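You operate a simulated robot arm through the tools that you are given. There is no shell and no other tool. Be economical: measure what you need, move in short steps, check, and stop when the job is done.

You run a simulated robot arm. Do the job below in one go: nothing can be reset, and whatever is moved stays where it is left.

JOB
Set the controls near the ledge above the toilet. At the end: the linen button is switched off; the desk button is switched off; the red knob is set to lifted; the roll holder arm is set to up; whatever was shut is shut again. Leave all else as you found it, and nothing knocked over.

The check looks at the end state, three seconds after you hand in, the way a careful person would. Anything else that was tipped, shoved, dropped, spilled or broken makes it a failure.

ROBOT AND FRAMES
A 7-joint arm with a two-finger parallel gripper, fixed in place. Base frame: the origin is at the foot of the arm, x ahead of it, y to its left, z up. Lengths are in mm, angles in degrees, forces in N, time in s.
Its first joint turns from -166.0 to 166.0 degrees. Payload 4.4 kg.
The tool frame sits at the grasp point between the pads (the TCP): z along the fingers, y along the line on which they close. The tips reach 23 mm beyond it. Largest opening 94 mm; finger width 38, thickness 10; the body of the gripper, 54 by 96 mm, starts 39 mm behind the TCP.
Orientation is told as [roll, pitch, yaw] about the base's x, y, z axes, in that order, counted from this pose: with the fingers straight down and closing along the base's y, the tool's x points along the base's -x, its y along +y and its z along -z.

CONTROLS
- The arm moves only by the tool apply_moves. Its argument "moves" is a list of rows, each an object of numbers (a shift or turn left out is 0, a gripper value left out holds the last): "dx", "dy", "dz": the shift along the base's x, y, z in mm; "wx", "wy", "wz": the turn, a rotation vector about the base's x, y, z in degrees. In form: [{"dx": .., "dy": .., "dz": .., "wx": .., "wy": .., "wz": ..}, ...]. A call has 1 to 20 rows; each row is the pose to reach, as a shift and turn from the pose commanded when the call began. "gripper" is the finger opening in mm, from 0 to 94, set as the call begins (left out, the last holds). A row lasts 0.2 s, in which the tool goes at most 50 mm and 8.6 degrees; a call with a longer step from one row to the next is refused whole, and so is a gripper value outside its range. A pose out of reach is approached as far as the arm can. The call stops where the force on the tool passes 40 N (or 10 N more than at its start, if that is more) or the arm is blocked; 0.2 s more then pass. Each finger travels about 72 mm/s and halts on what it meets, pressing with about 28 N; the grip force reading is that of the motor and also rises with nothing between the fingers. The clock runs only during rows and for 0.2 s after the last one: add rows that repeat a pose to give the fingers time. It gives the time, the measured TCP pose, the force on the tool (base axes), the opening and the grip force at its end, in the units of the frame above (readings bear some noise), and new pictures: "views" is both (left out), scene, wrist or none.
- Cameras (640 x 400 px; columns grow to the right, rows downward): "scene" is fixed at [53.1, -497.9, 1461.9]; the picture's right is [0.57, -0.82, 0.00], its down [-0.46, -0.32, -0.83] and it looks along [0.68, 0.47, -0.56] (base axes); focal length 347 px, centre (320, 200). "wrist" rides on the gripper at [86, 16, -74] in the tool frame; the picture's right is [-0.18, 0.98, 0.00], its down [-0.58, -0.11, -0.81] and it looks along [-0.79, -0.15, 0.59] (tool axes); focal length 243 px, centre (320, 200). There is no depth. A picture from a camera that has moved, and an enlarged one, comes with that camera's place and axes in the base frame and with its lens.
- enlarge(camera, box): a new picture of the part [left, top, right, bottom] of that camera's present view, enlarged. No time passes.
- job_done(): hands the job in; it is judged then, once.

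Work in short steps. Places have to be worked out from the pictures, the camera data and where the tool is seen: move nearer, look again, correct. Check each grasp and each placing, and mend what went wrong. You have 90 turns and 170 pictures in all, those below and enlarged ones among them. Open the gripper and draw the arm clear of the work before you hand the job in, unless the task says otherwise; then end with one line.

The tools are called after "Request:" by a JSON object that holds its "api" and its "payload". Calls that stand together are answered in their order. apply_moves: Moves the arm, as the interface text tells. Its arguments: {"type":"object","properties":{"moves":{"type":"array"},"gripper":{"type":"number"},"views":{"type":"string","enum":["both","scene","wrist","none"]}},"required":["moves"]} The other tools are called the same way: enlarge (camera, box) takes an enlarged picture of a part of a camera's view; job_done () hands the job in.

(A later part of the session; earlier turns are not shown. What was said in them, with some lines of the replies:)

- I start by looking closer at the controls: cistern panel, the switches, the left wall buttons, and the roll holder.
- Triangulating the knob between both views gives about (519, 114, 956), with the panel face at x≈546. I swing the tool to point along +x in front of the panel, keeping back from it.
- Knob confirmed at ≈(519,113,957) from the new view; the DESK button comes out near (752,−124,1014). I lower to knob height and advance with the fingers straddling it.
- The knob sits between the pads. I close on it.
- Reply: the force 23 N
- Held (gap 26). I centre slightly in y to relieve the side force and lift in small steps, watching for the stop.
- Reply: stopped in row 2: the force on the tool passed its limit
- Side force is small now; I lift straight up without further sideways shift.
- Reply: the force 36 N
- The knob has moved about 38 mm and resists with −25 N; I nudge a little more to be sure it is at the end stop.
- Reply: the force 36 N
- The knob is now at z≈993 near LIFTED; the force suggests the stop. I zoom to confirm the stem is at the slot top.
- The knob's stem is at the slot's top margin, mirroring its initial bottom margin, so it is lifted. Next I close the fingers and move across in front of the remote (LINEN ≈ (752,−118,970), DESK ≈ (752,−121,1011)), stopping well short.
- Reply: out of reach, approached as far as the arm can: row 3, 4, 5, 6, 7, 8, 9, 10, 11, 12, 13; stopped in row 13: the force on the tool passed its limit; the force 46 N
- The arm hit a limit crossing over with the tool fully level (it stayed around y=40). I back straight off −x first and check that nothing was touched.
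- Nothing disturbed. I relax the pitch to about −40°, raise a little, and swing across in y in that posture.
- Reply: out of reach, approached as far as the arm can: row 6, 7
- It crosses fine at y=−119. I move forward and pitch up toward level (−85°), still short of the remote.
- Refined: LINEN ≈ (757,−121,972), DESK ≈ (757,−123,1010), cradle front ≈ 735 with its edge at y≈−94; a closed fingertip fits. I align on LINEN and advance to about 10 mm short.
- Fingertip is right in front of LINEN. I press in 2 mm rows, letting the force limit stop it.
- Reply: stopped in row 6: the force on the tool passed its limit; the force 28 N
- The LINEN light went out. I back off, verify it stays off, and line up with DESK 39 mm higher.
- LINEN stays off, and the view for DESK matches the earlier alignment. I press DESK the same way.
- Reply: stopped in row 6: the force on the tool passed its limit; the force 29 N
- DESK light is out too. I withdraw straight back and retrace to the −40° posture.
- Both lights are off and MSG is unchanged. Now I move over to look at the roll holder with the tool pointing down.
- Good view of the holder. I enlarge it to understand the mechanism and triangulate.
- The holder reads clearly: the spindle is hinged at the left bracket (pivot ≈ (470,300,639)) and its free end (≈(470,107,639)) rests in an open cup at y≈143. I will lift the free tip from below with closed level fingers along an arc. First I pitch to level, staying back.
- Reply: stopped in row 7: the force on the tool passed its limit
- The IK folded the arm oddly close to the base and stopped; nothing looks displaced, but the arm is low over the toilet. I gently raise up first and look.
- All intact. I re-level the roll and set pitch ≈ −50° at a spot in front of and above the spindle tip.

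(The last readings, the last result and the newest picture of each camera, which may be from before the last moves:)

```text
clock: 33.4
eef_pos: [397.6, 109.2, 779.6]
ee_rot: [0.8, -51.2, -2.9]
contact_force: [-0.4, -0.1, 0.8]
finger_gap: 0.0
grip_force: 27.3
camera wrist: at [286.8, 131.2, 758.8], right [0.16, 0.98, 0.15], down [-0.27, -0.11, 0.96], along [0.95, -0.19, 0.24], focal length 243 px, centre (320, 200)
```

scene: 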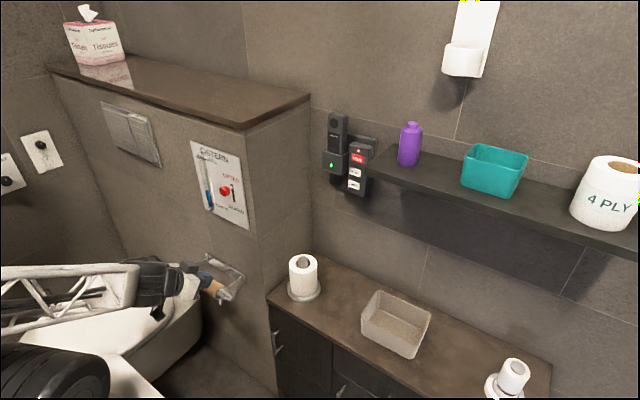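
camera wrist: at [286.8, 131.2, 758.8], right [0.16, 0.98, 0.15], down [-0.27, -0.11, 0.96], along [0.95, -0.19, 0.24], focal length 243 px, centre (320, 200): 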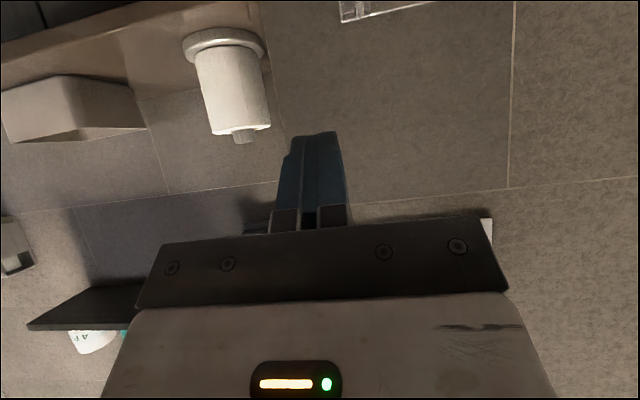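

The toilet triangulates to only z≈330–400, so there is ample room below. I descend in front of the spindle tip, staying back at x≈398.

Request:
{"api": "apply_moves", "payload": {"moves": [{"dz": -25, "dy": 3, "wz": 3}, {"dz": -50, "dy": 6, "wz": 3}, {"dz": -75, "dy": 9, "wz": 3}, {"dz": -100, "dy": 9, "wz": 3}, {"dz": -125, "dy": 9, "wz": 3}, {"dz": -150, "dy": 9, "wz": 3}, {"dz": -170, "dy": 9, "wz": 3}, {"dz": -170, "dy": 9, "wz": 3}]}}

Request:
{"api": "enlarge", "payload": {"camera": "scene", "box": [140, 220, 280, 320]}}

```text
clock: 35.2
eef_pos: [399.4, 122.0, 616.7]
ee_rot: [0.0, -50.9, 0.5]
contact_force: [-1.5, 0.1, -2.2]
finger_gap: 0.1
grip_force: 27.7
out of reach, approached as far as the arm can: row 1, 2, 7, 8
camera wrist: at [286.2, 136.5, 596.1], right [0.11, 0.98, 0.14], down [-0.26, -0.11, 0.96], along [0.96, -0.14, 0.24], focal length 243 px, centre (320, 200)
```

scene: 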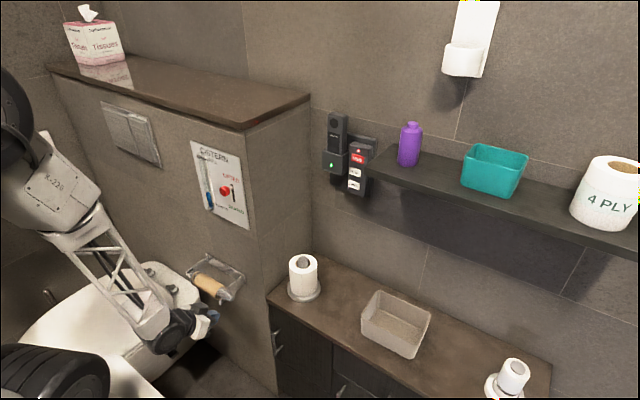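
wrist: 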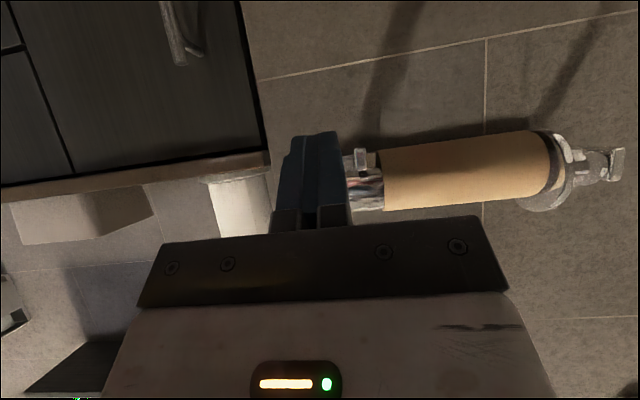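

```text
4.00 times, centred on (210, 270) of scene
camera zoom: at [53.1, -497.9, 1461.9], right [0.57, -0.82, 0.0], down [-0.46, -0.32, -0.83], along [0.68, 0.47, -0.56], focal length 1390 px, centre (760, -80)
```

zoom: 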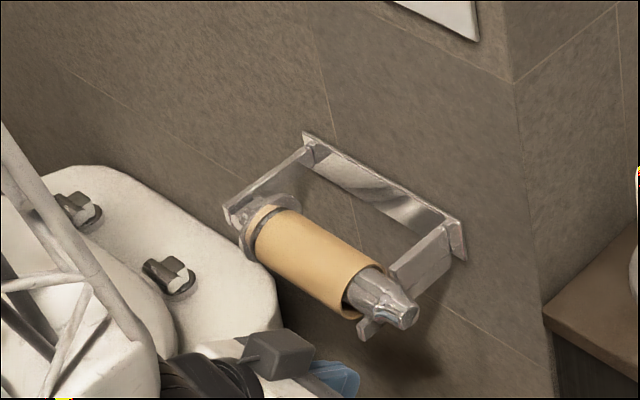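

I'm just below tip level in front of it. I slide forward and slightly lower so the closed fingers go under the spindle's free end (y≈118).

Request:
{"api": "apply_moves", "payload": {"moves": [{"dy": -4, "dz": -8}, {"dx": 10, "dy": -4, "dz": -16}, {"dx": 20, "dy": -4, "dz": -20}, {"dx": 30, "dy": -4, "dz": -20}, {"dx": 40, "dy": -4, "dz": -20}, {"dx": 46, "dy": -4, "dz": -20}, {"dx": 46, "dy": -4, "dz": -20}]}}

Request:
{"api": "enlarge", "payload": {"camera": "scene", "box": [140, 220, 280, 320]}}

```text
clock: 36.8
eef_pos: [447.1, 122.5, 607.6]
ee_rot: [-0.7, -50.8, 0.9]
contact_force: [0.0, -0.1, -0.6]
finger_gap: 0.0
grip_force: 28.2
out of reach, approached as far as the arm can: row 1, 2, 3, 4, 5, 6, 7
camera wrist: at [334.0, 137.1, 585.7], right [0.11, 0.98, 0.14], down [-0.26, -0.1, 0.96], along [0.96, -0.14, 0.24], focal length 243 px, centre (320, 200)
```

scene: 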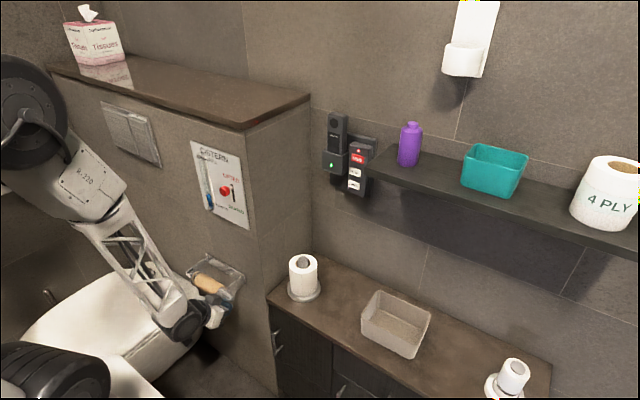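
wrist: 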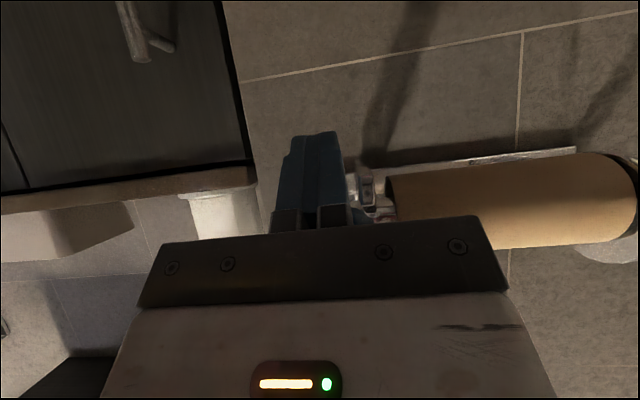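

```text
4.00 times, centred on (210, 270) of scene
camera zoom: at [53.1, -497.9, 1461.9], right [0.57, -0.82, 0.0], down [-0.46, -0.32, -0.83], along [0.68, 0.47, -0.56], focal length 1390 px, centre (760, -80)
```

zoom: 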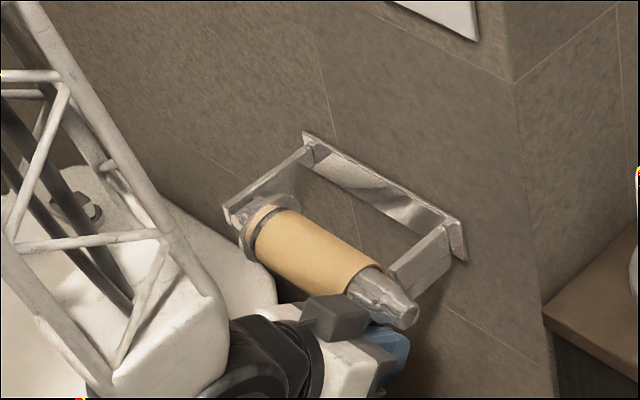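

The fingers are under the tip, clear of the cup (y≈143). I begin lifting slowly along the arc to about 18°.

Request:
{"api": "apply_moves", "payload": {"moves": [{"dz": 10}, {"dz": 18}, {"dz": 26, "dy": 1}, {"dz": 34, "dy": 1}, {"dz": 42, "dy": 1}, {"dz": 50, "dy": 2}, {"dz": 58, "dy": 2}, {"dz": 66, "dy": 3}, {"dz": 74, "dy": 4}]}}

Request:
{"api": "enlarge", "payload": {"camera": "scene", "box": [140, 200, 280, 300]}}

```text
clock: 38.8
eef_pos: [446.3, 126.7, 679.4]
ee_rot: [0.7, -51.1, 0.1]
contact_force: [0.2, 0.2, 0.1]
finger_gap: 0.0
grip_force: 27.7
camera wrist: at [333.8, 141.7, 657.9], right [0.11, 0.98, 0.15], down [-0.26, -0.12, 0.96], along [0.96, -0.14, 0.24], focal length 243 px, centre (320, 200)
```

scene: 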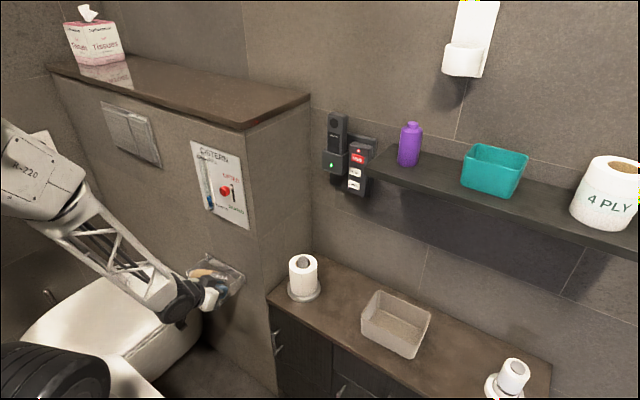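
wrist: 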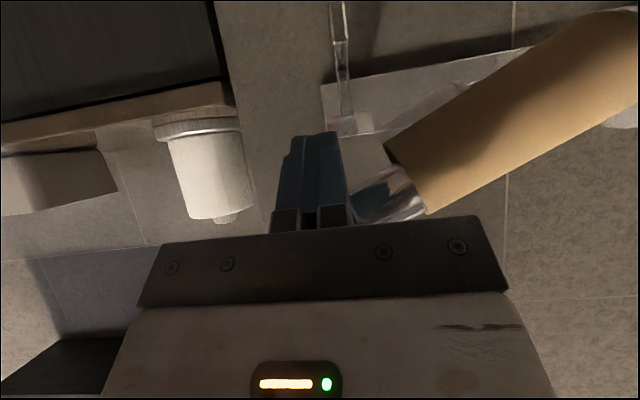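

```text
4.00 times, centred on (210, 250) of scene
camera zoom: at [53.1, -497.9, 1461.9], right [0.57, -0.82, 0.0], down [-0.46, -0.32, -0.83], along [0.68, 0.47, -0.56], focal length 1390 px, centre (760, 0)
```

zoom: 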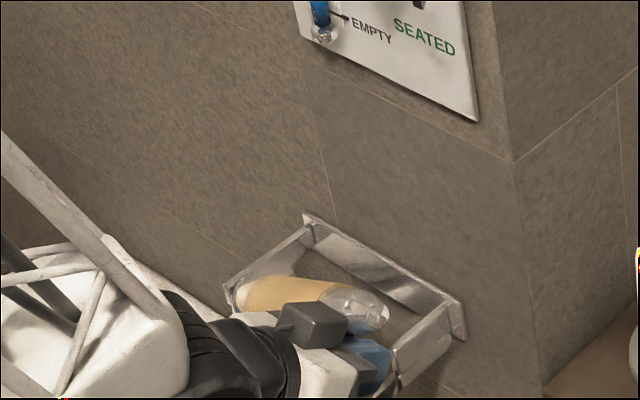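

It's lifting nicely with almost no force. I continue along the arc to about 55°.

Request:
{"api": "apply_moves", "payload": {"moves": [{"dy": 2, "dz": 12}, {"dy": 6, "dz": 24}, {"dy": 10, "dz": 35}, {"dy": 15, "dz": 46}, {"dy": 22, "dz": 57}, {"dy": 30, "dz": 68}, {"dy": 38, "dz": 78}, {"dy": 46, "dz": 86}, {"dy": 51, "dz": 91}]}}

Request:
{"api": "enlarge", "payload": {"camera": "scene", "box": [140, 180, 280, 280]}}

```text
clock: 40.8
eef_pos: [445.5, 177.9, 771.9]
ee_rot: [0.6, -51.0, 0.1]
contact_force: [-0.9, -1.0, -0.6]
finger_gap: 0.1
grip_force: 28.4
camera wrist: at [332.0, 192.8, 750.5], right [0.11, 0.98, 0.15], down [-0.26, -0.12, 0.96], along [0.96, -0.14, 0.24], focal length 243 px, centre (320, 200)
```

scene: 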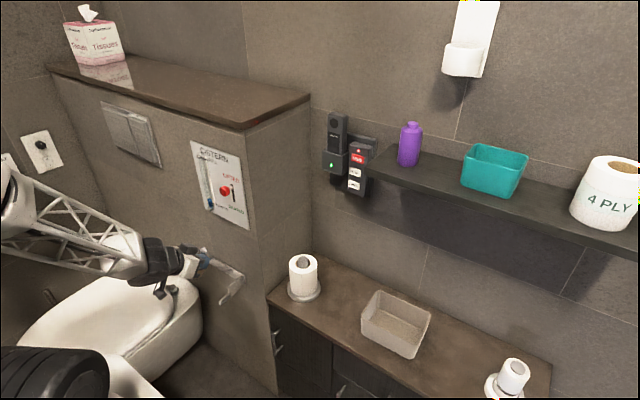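
wrist: 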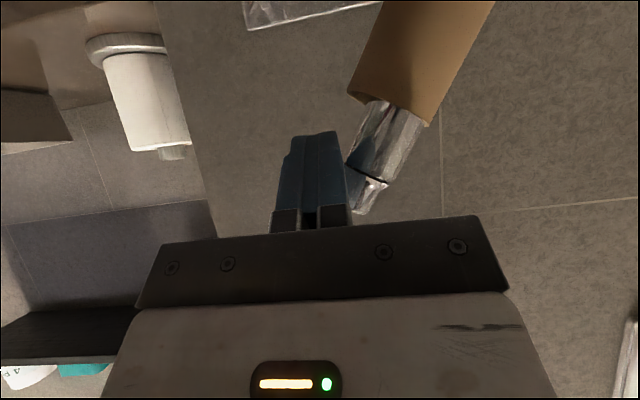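

```text
4.00 times, centred on (210, 230) of scene
camera zoom: at [53.1, -497.9, 1461.9], right [0.57, -0.82, 0.0], down [-0.46, -0.32, -0.83], along [0.68, 0.47, -0.56], focal length 1390 px, centre (760, 80)
```

zoom: 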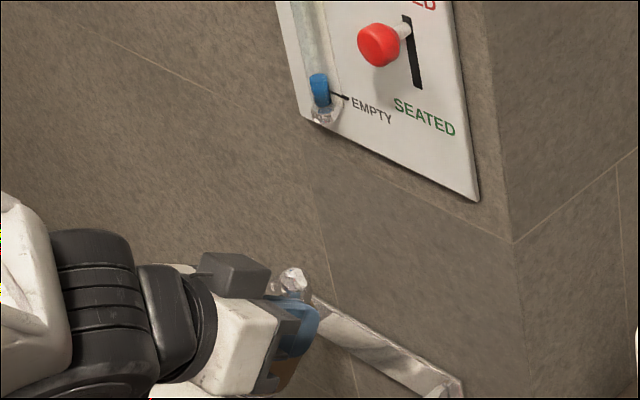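

About 60° now. I carry on pushing toward +y with little rise, watching the force for the end stop.

Request:
{"api": "apply_moves", "payload": {"moves": [{"dy": 10, "dz": 5}, {"dy": 20, "dz": 9}, {"dy": 30, "dz": 12}, {"dy": 40, "dz": 15}, {"dy": 50, "dz": 17}, {"dy": 58, "dz": 19}, {"dy": 66, "dz": 20}, {"dy": 74, "dz": 21}]}}

Request:
{"api": "enlarge", "payload": {"camera": "scene", "box": [120, 180, 260, 280]}}

```text
clock: 42.6
eef_pos: [448.0, 252.5, 791.8]
ee_rot: [0.7, -51.0, 0.1]
contact_force: [-0.7, 1.6, -0.1]
finger_gap: 0.0
grip_force: 27.7
camera wrist: at [334.4, 267.3, 771.3], right [0.11, 0.98, 0.15], down [-0.26, -0.12, 0.96], along [0.96, -0.14, 0.24], focal length 243 px, centre (320, 200)
```

scene: 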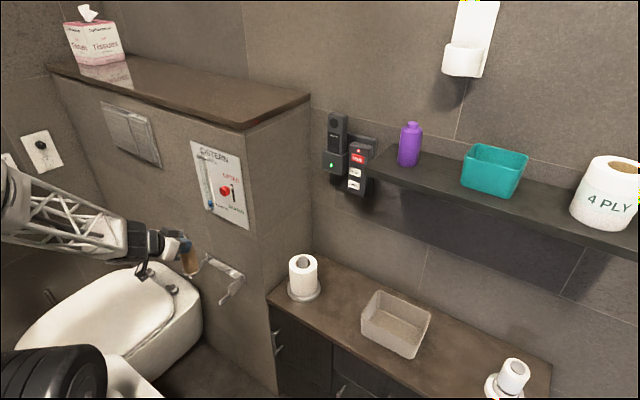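
wrist: 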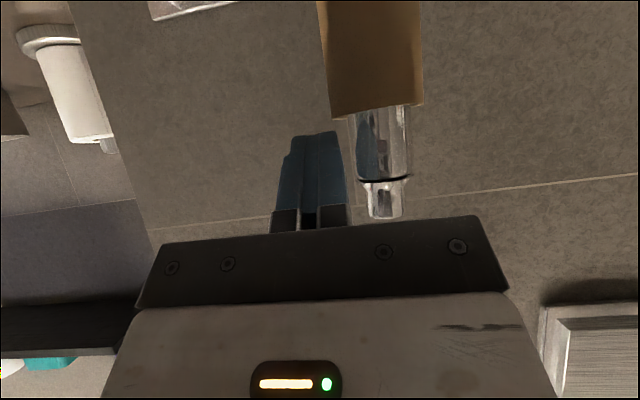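

```text
4.00 times, centred on (190, 230) of scene
camera zoom: at [53.1, -497.9, 1461.9], right [0.57, -0.82, 0.0], down [-0.46, -0.32, -0.83], along [0.68, 0.47, -0.56], focal length 1390 px, centre (840, 80)
```

zoom: 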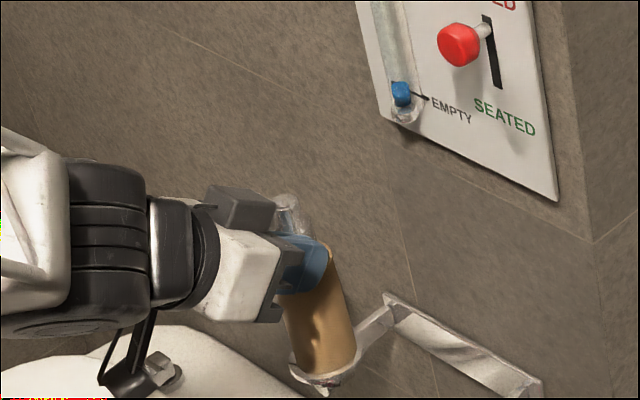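

The spindle looks about vertical. I nudge further in small steps to find its end stop.

Request:
{"api": "apply_moves", "payload": {"moves": [{"dy": 4}, {"dy": 8}, {"dy": 12}, {"dy": 16}, {"dy": 20}, {"dy": 24}]}}

```text
clock: 43.4
eef_pos: [446.5, 262.3, 791.6]
ee_rot: [0.5, -51.1, -0.2]
contact_force: [1.4, -28.6, 10.4]
finger_gap: 0.0
grip_force: 27.6
stopped in row 4: the force on the tool passed its limit (the readings are from after the stop); the commanded pose is now the measured one
camera wrist: at [334.2, 276.5, 770.4], right [0.11, 0.98, 0.15], down [-0.26, -0.12, 0.96], along [0.96, -0.15, 0.24], focal length 243 px, centre (320, 200)
```

scene: 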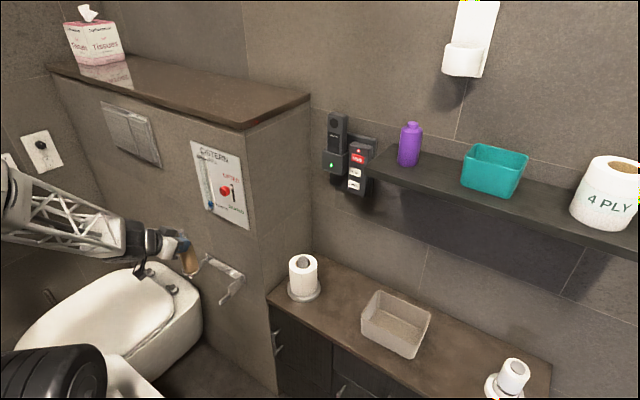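
wrist: 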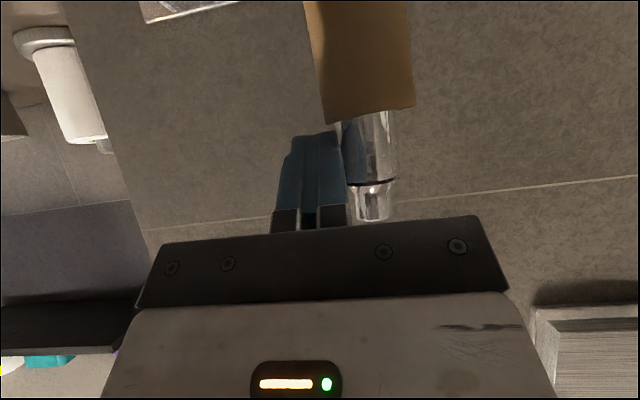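

It is against its end stop (−29 N), i.e. fully up. I draw off −y, then back −x, and check it stays.

Request:
{"api": "apply_moves", "payload": {"moves": [{"dy": -8}, {"dy": -20}, {"dy": -30, "dx": -15}, {"dy": -35, "dx": -35, "dz": 10}, {"dy": -40, "dx": -55, "dz": 30}, {"dy": -45, "dx": -60, "dz": 60}, {"dy": -50, "dx": -60, "dz": 90}, {"dy": -50, "dx": -60, "dz": 110}]}}

Request:
{"api": "enlarge", "payload": {"camera": "scene", "box": [120, 180, 260, 320]}}

```text
clock: 45.2
eef_pos: [387.3, 212.0, 900.4]
ee_rot: [0.5, -51.1, -0.1]
contact_force: [0.2, -1.0, -0.5]
finger_gap: 0.0
grip_force: 27.8
camera wrist: at [275.4, 227.5, 878.6], right [0.11, 0.98, 0.15], down [-0.26, -0.12, 0.96], along [0.96, -0.14, 0.24], focal length 243 px, centre (320, 200)
```

scene: 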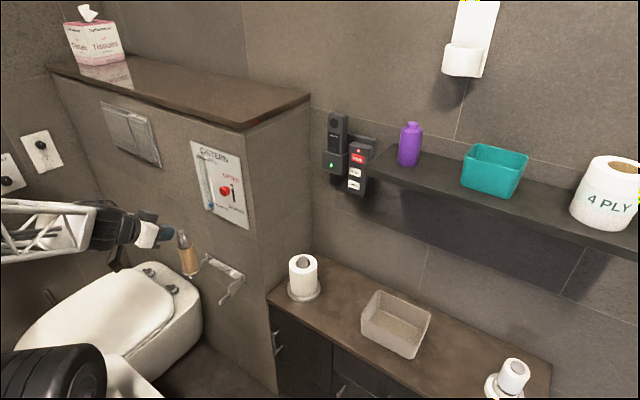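
wrist: 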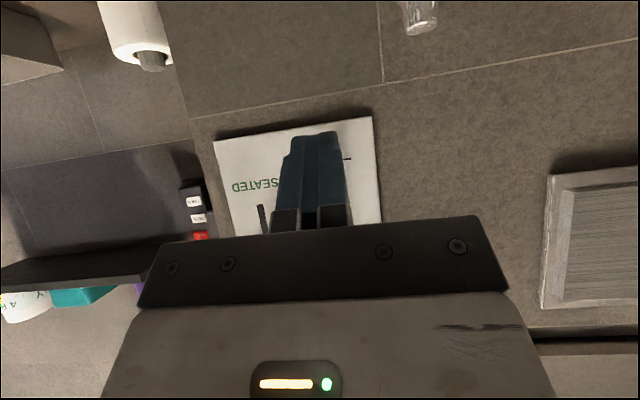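

```text
2.86 times, centred on (190, 250) of scene
camera zoom: at [53.1, -497.9, 1461.9], right [0.57, -0.82, 0.0], down [-0.46, -0.32, -0.83], along [0.68, 0.47, -0.56], focal length 993 px, centre (691, 57)
```

zoom: 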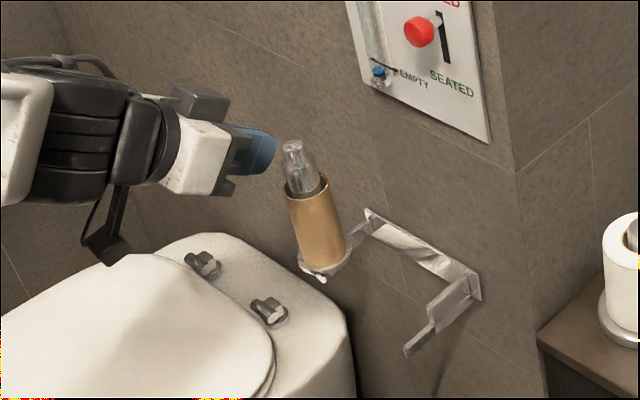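

The arm stands upright by itself with the tube on it. I retreat higher with the gripper open and do a final check.

Request:
{"api": "apply_moves", "payload": {"gripper": 80, "moves": [{"dx": -5, "dz": 25, "dy": -10}, {"dx": -10, "dz": 50, "dy": -20, "wy": 4}, {"dx": -10, "dz": 80, "dy": -30, "wy": 8}, {"dx": -10, "dz": 110, "dy": -40, "wy": 14}, {"dx": -10, "dz": 140, "dy": -40, "wy": 20}, {"dx": -10, "dz": 160, "dy": -40, "wy": 26}, {"dx": -10, "dz": 160, "dy": -40, "wy": 30}]}}

Request:
{"api": "enlarge", "payload": {"camera": "scene", "box": [150, 120, 270, 320]}}

Request:
{"api": "enlarge", "payload": {"camera": "scene", "box": [300, 100, 400, 210]}}

```text
clock: 46.8
eef_pos: [375.5, 172.6, 1061.2]
ee_rot: [0.6, -21.0, -0.1]
contact_force: [0.0, 0.2, 0.1]
finger_gap: 80.0
grip_force: 0.1
camera wrist: at [267.8, 187.8, 1098.9], right [0.17, 0.98, 0.08], down [0.25, -0.12, 0.96], along [0.95, -0.14, -0.27], focal length 243 px, centre (320, 200)
```

scene: 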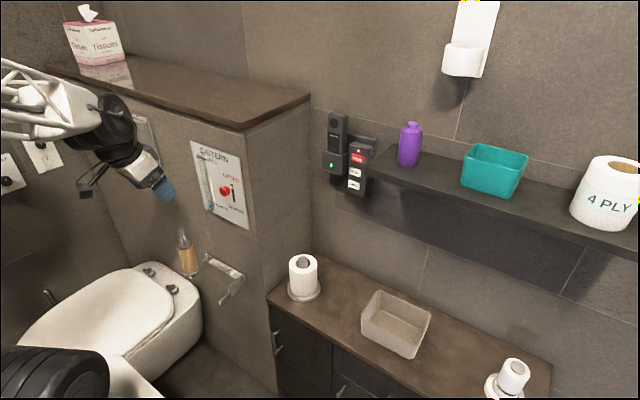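
wrist: 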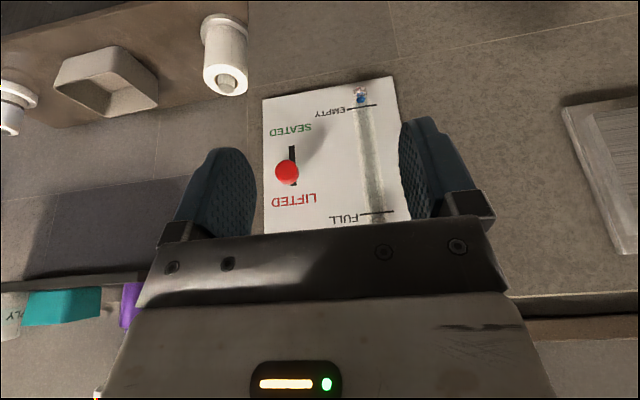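

```text
2.00 times, centred on (210, 220) of scene
camera zoom: at [53.1, -497.9, 1461.9], right [0.57, -0.82, 0.0], down [-0.46, -0.32, -0.83], along [0.68, 0.47, -0.56], focal length 695 px, centre (540, 160)
```

zoom: 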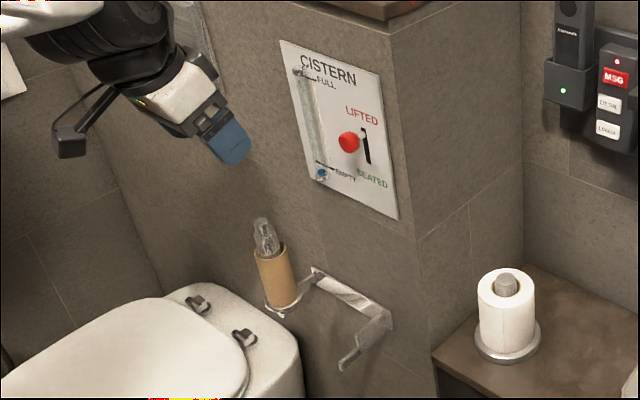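

```text
3.64 times, centred on (350, 155) of scene
camera zoom: at [53.1, -497.9, 1461.9], right [0.57, -0.82, 0.0], down [-0.46, -0.32, -0.83], along [0.68, 0.47, -0.56], focal length 1263 px, centre (211, 364)
```

zoom: 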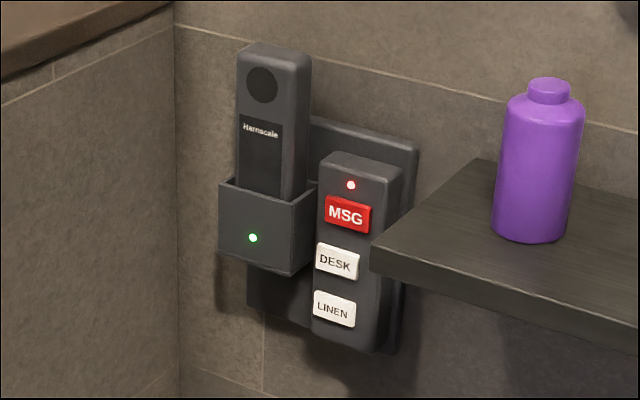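

Everything checks out: the knob is lifted (the cistern has drained), DESK and LINEN lights are off, MSG is unchanged, the roll holder arm is up, and the arm is clear with the gripper open. I hand in.

Request:
{"api": "job_done", "payload": {}}

```text
The job is handed in.
```

The job is handed in: LINEN and DESK are off, the red knob is set to lifted, and the roll holder arm is up. Nothing else looked moved in the final pictures; lifting the knob did drain the cistern gauge to empty.
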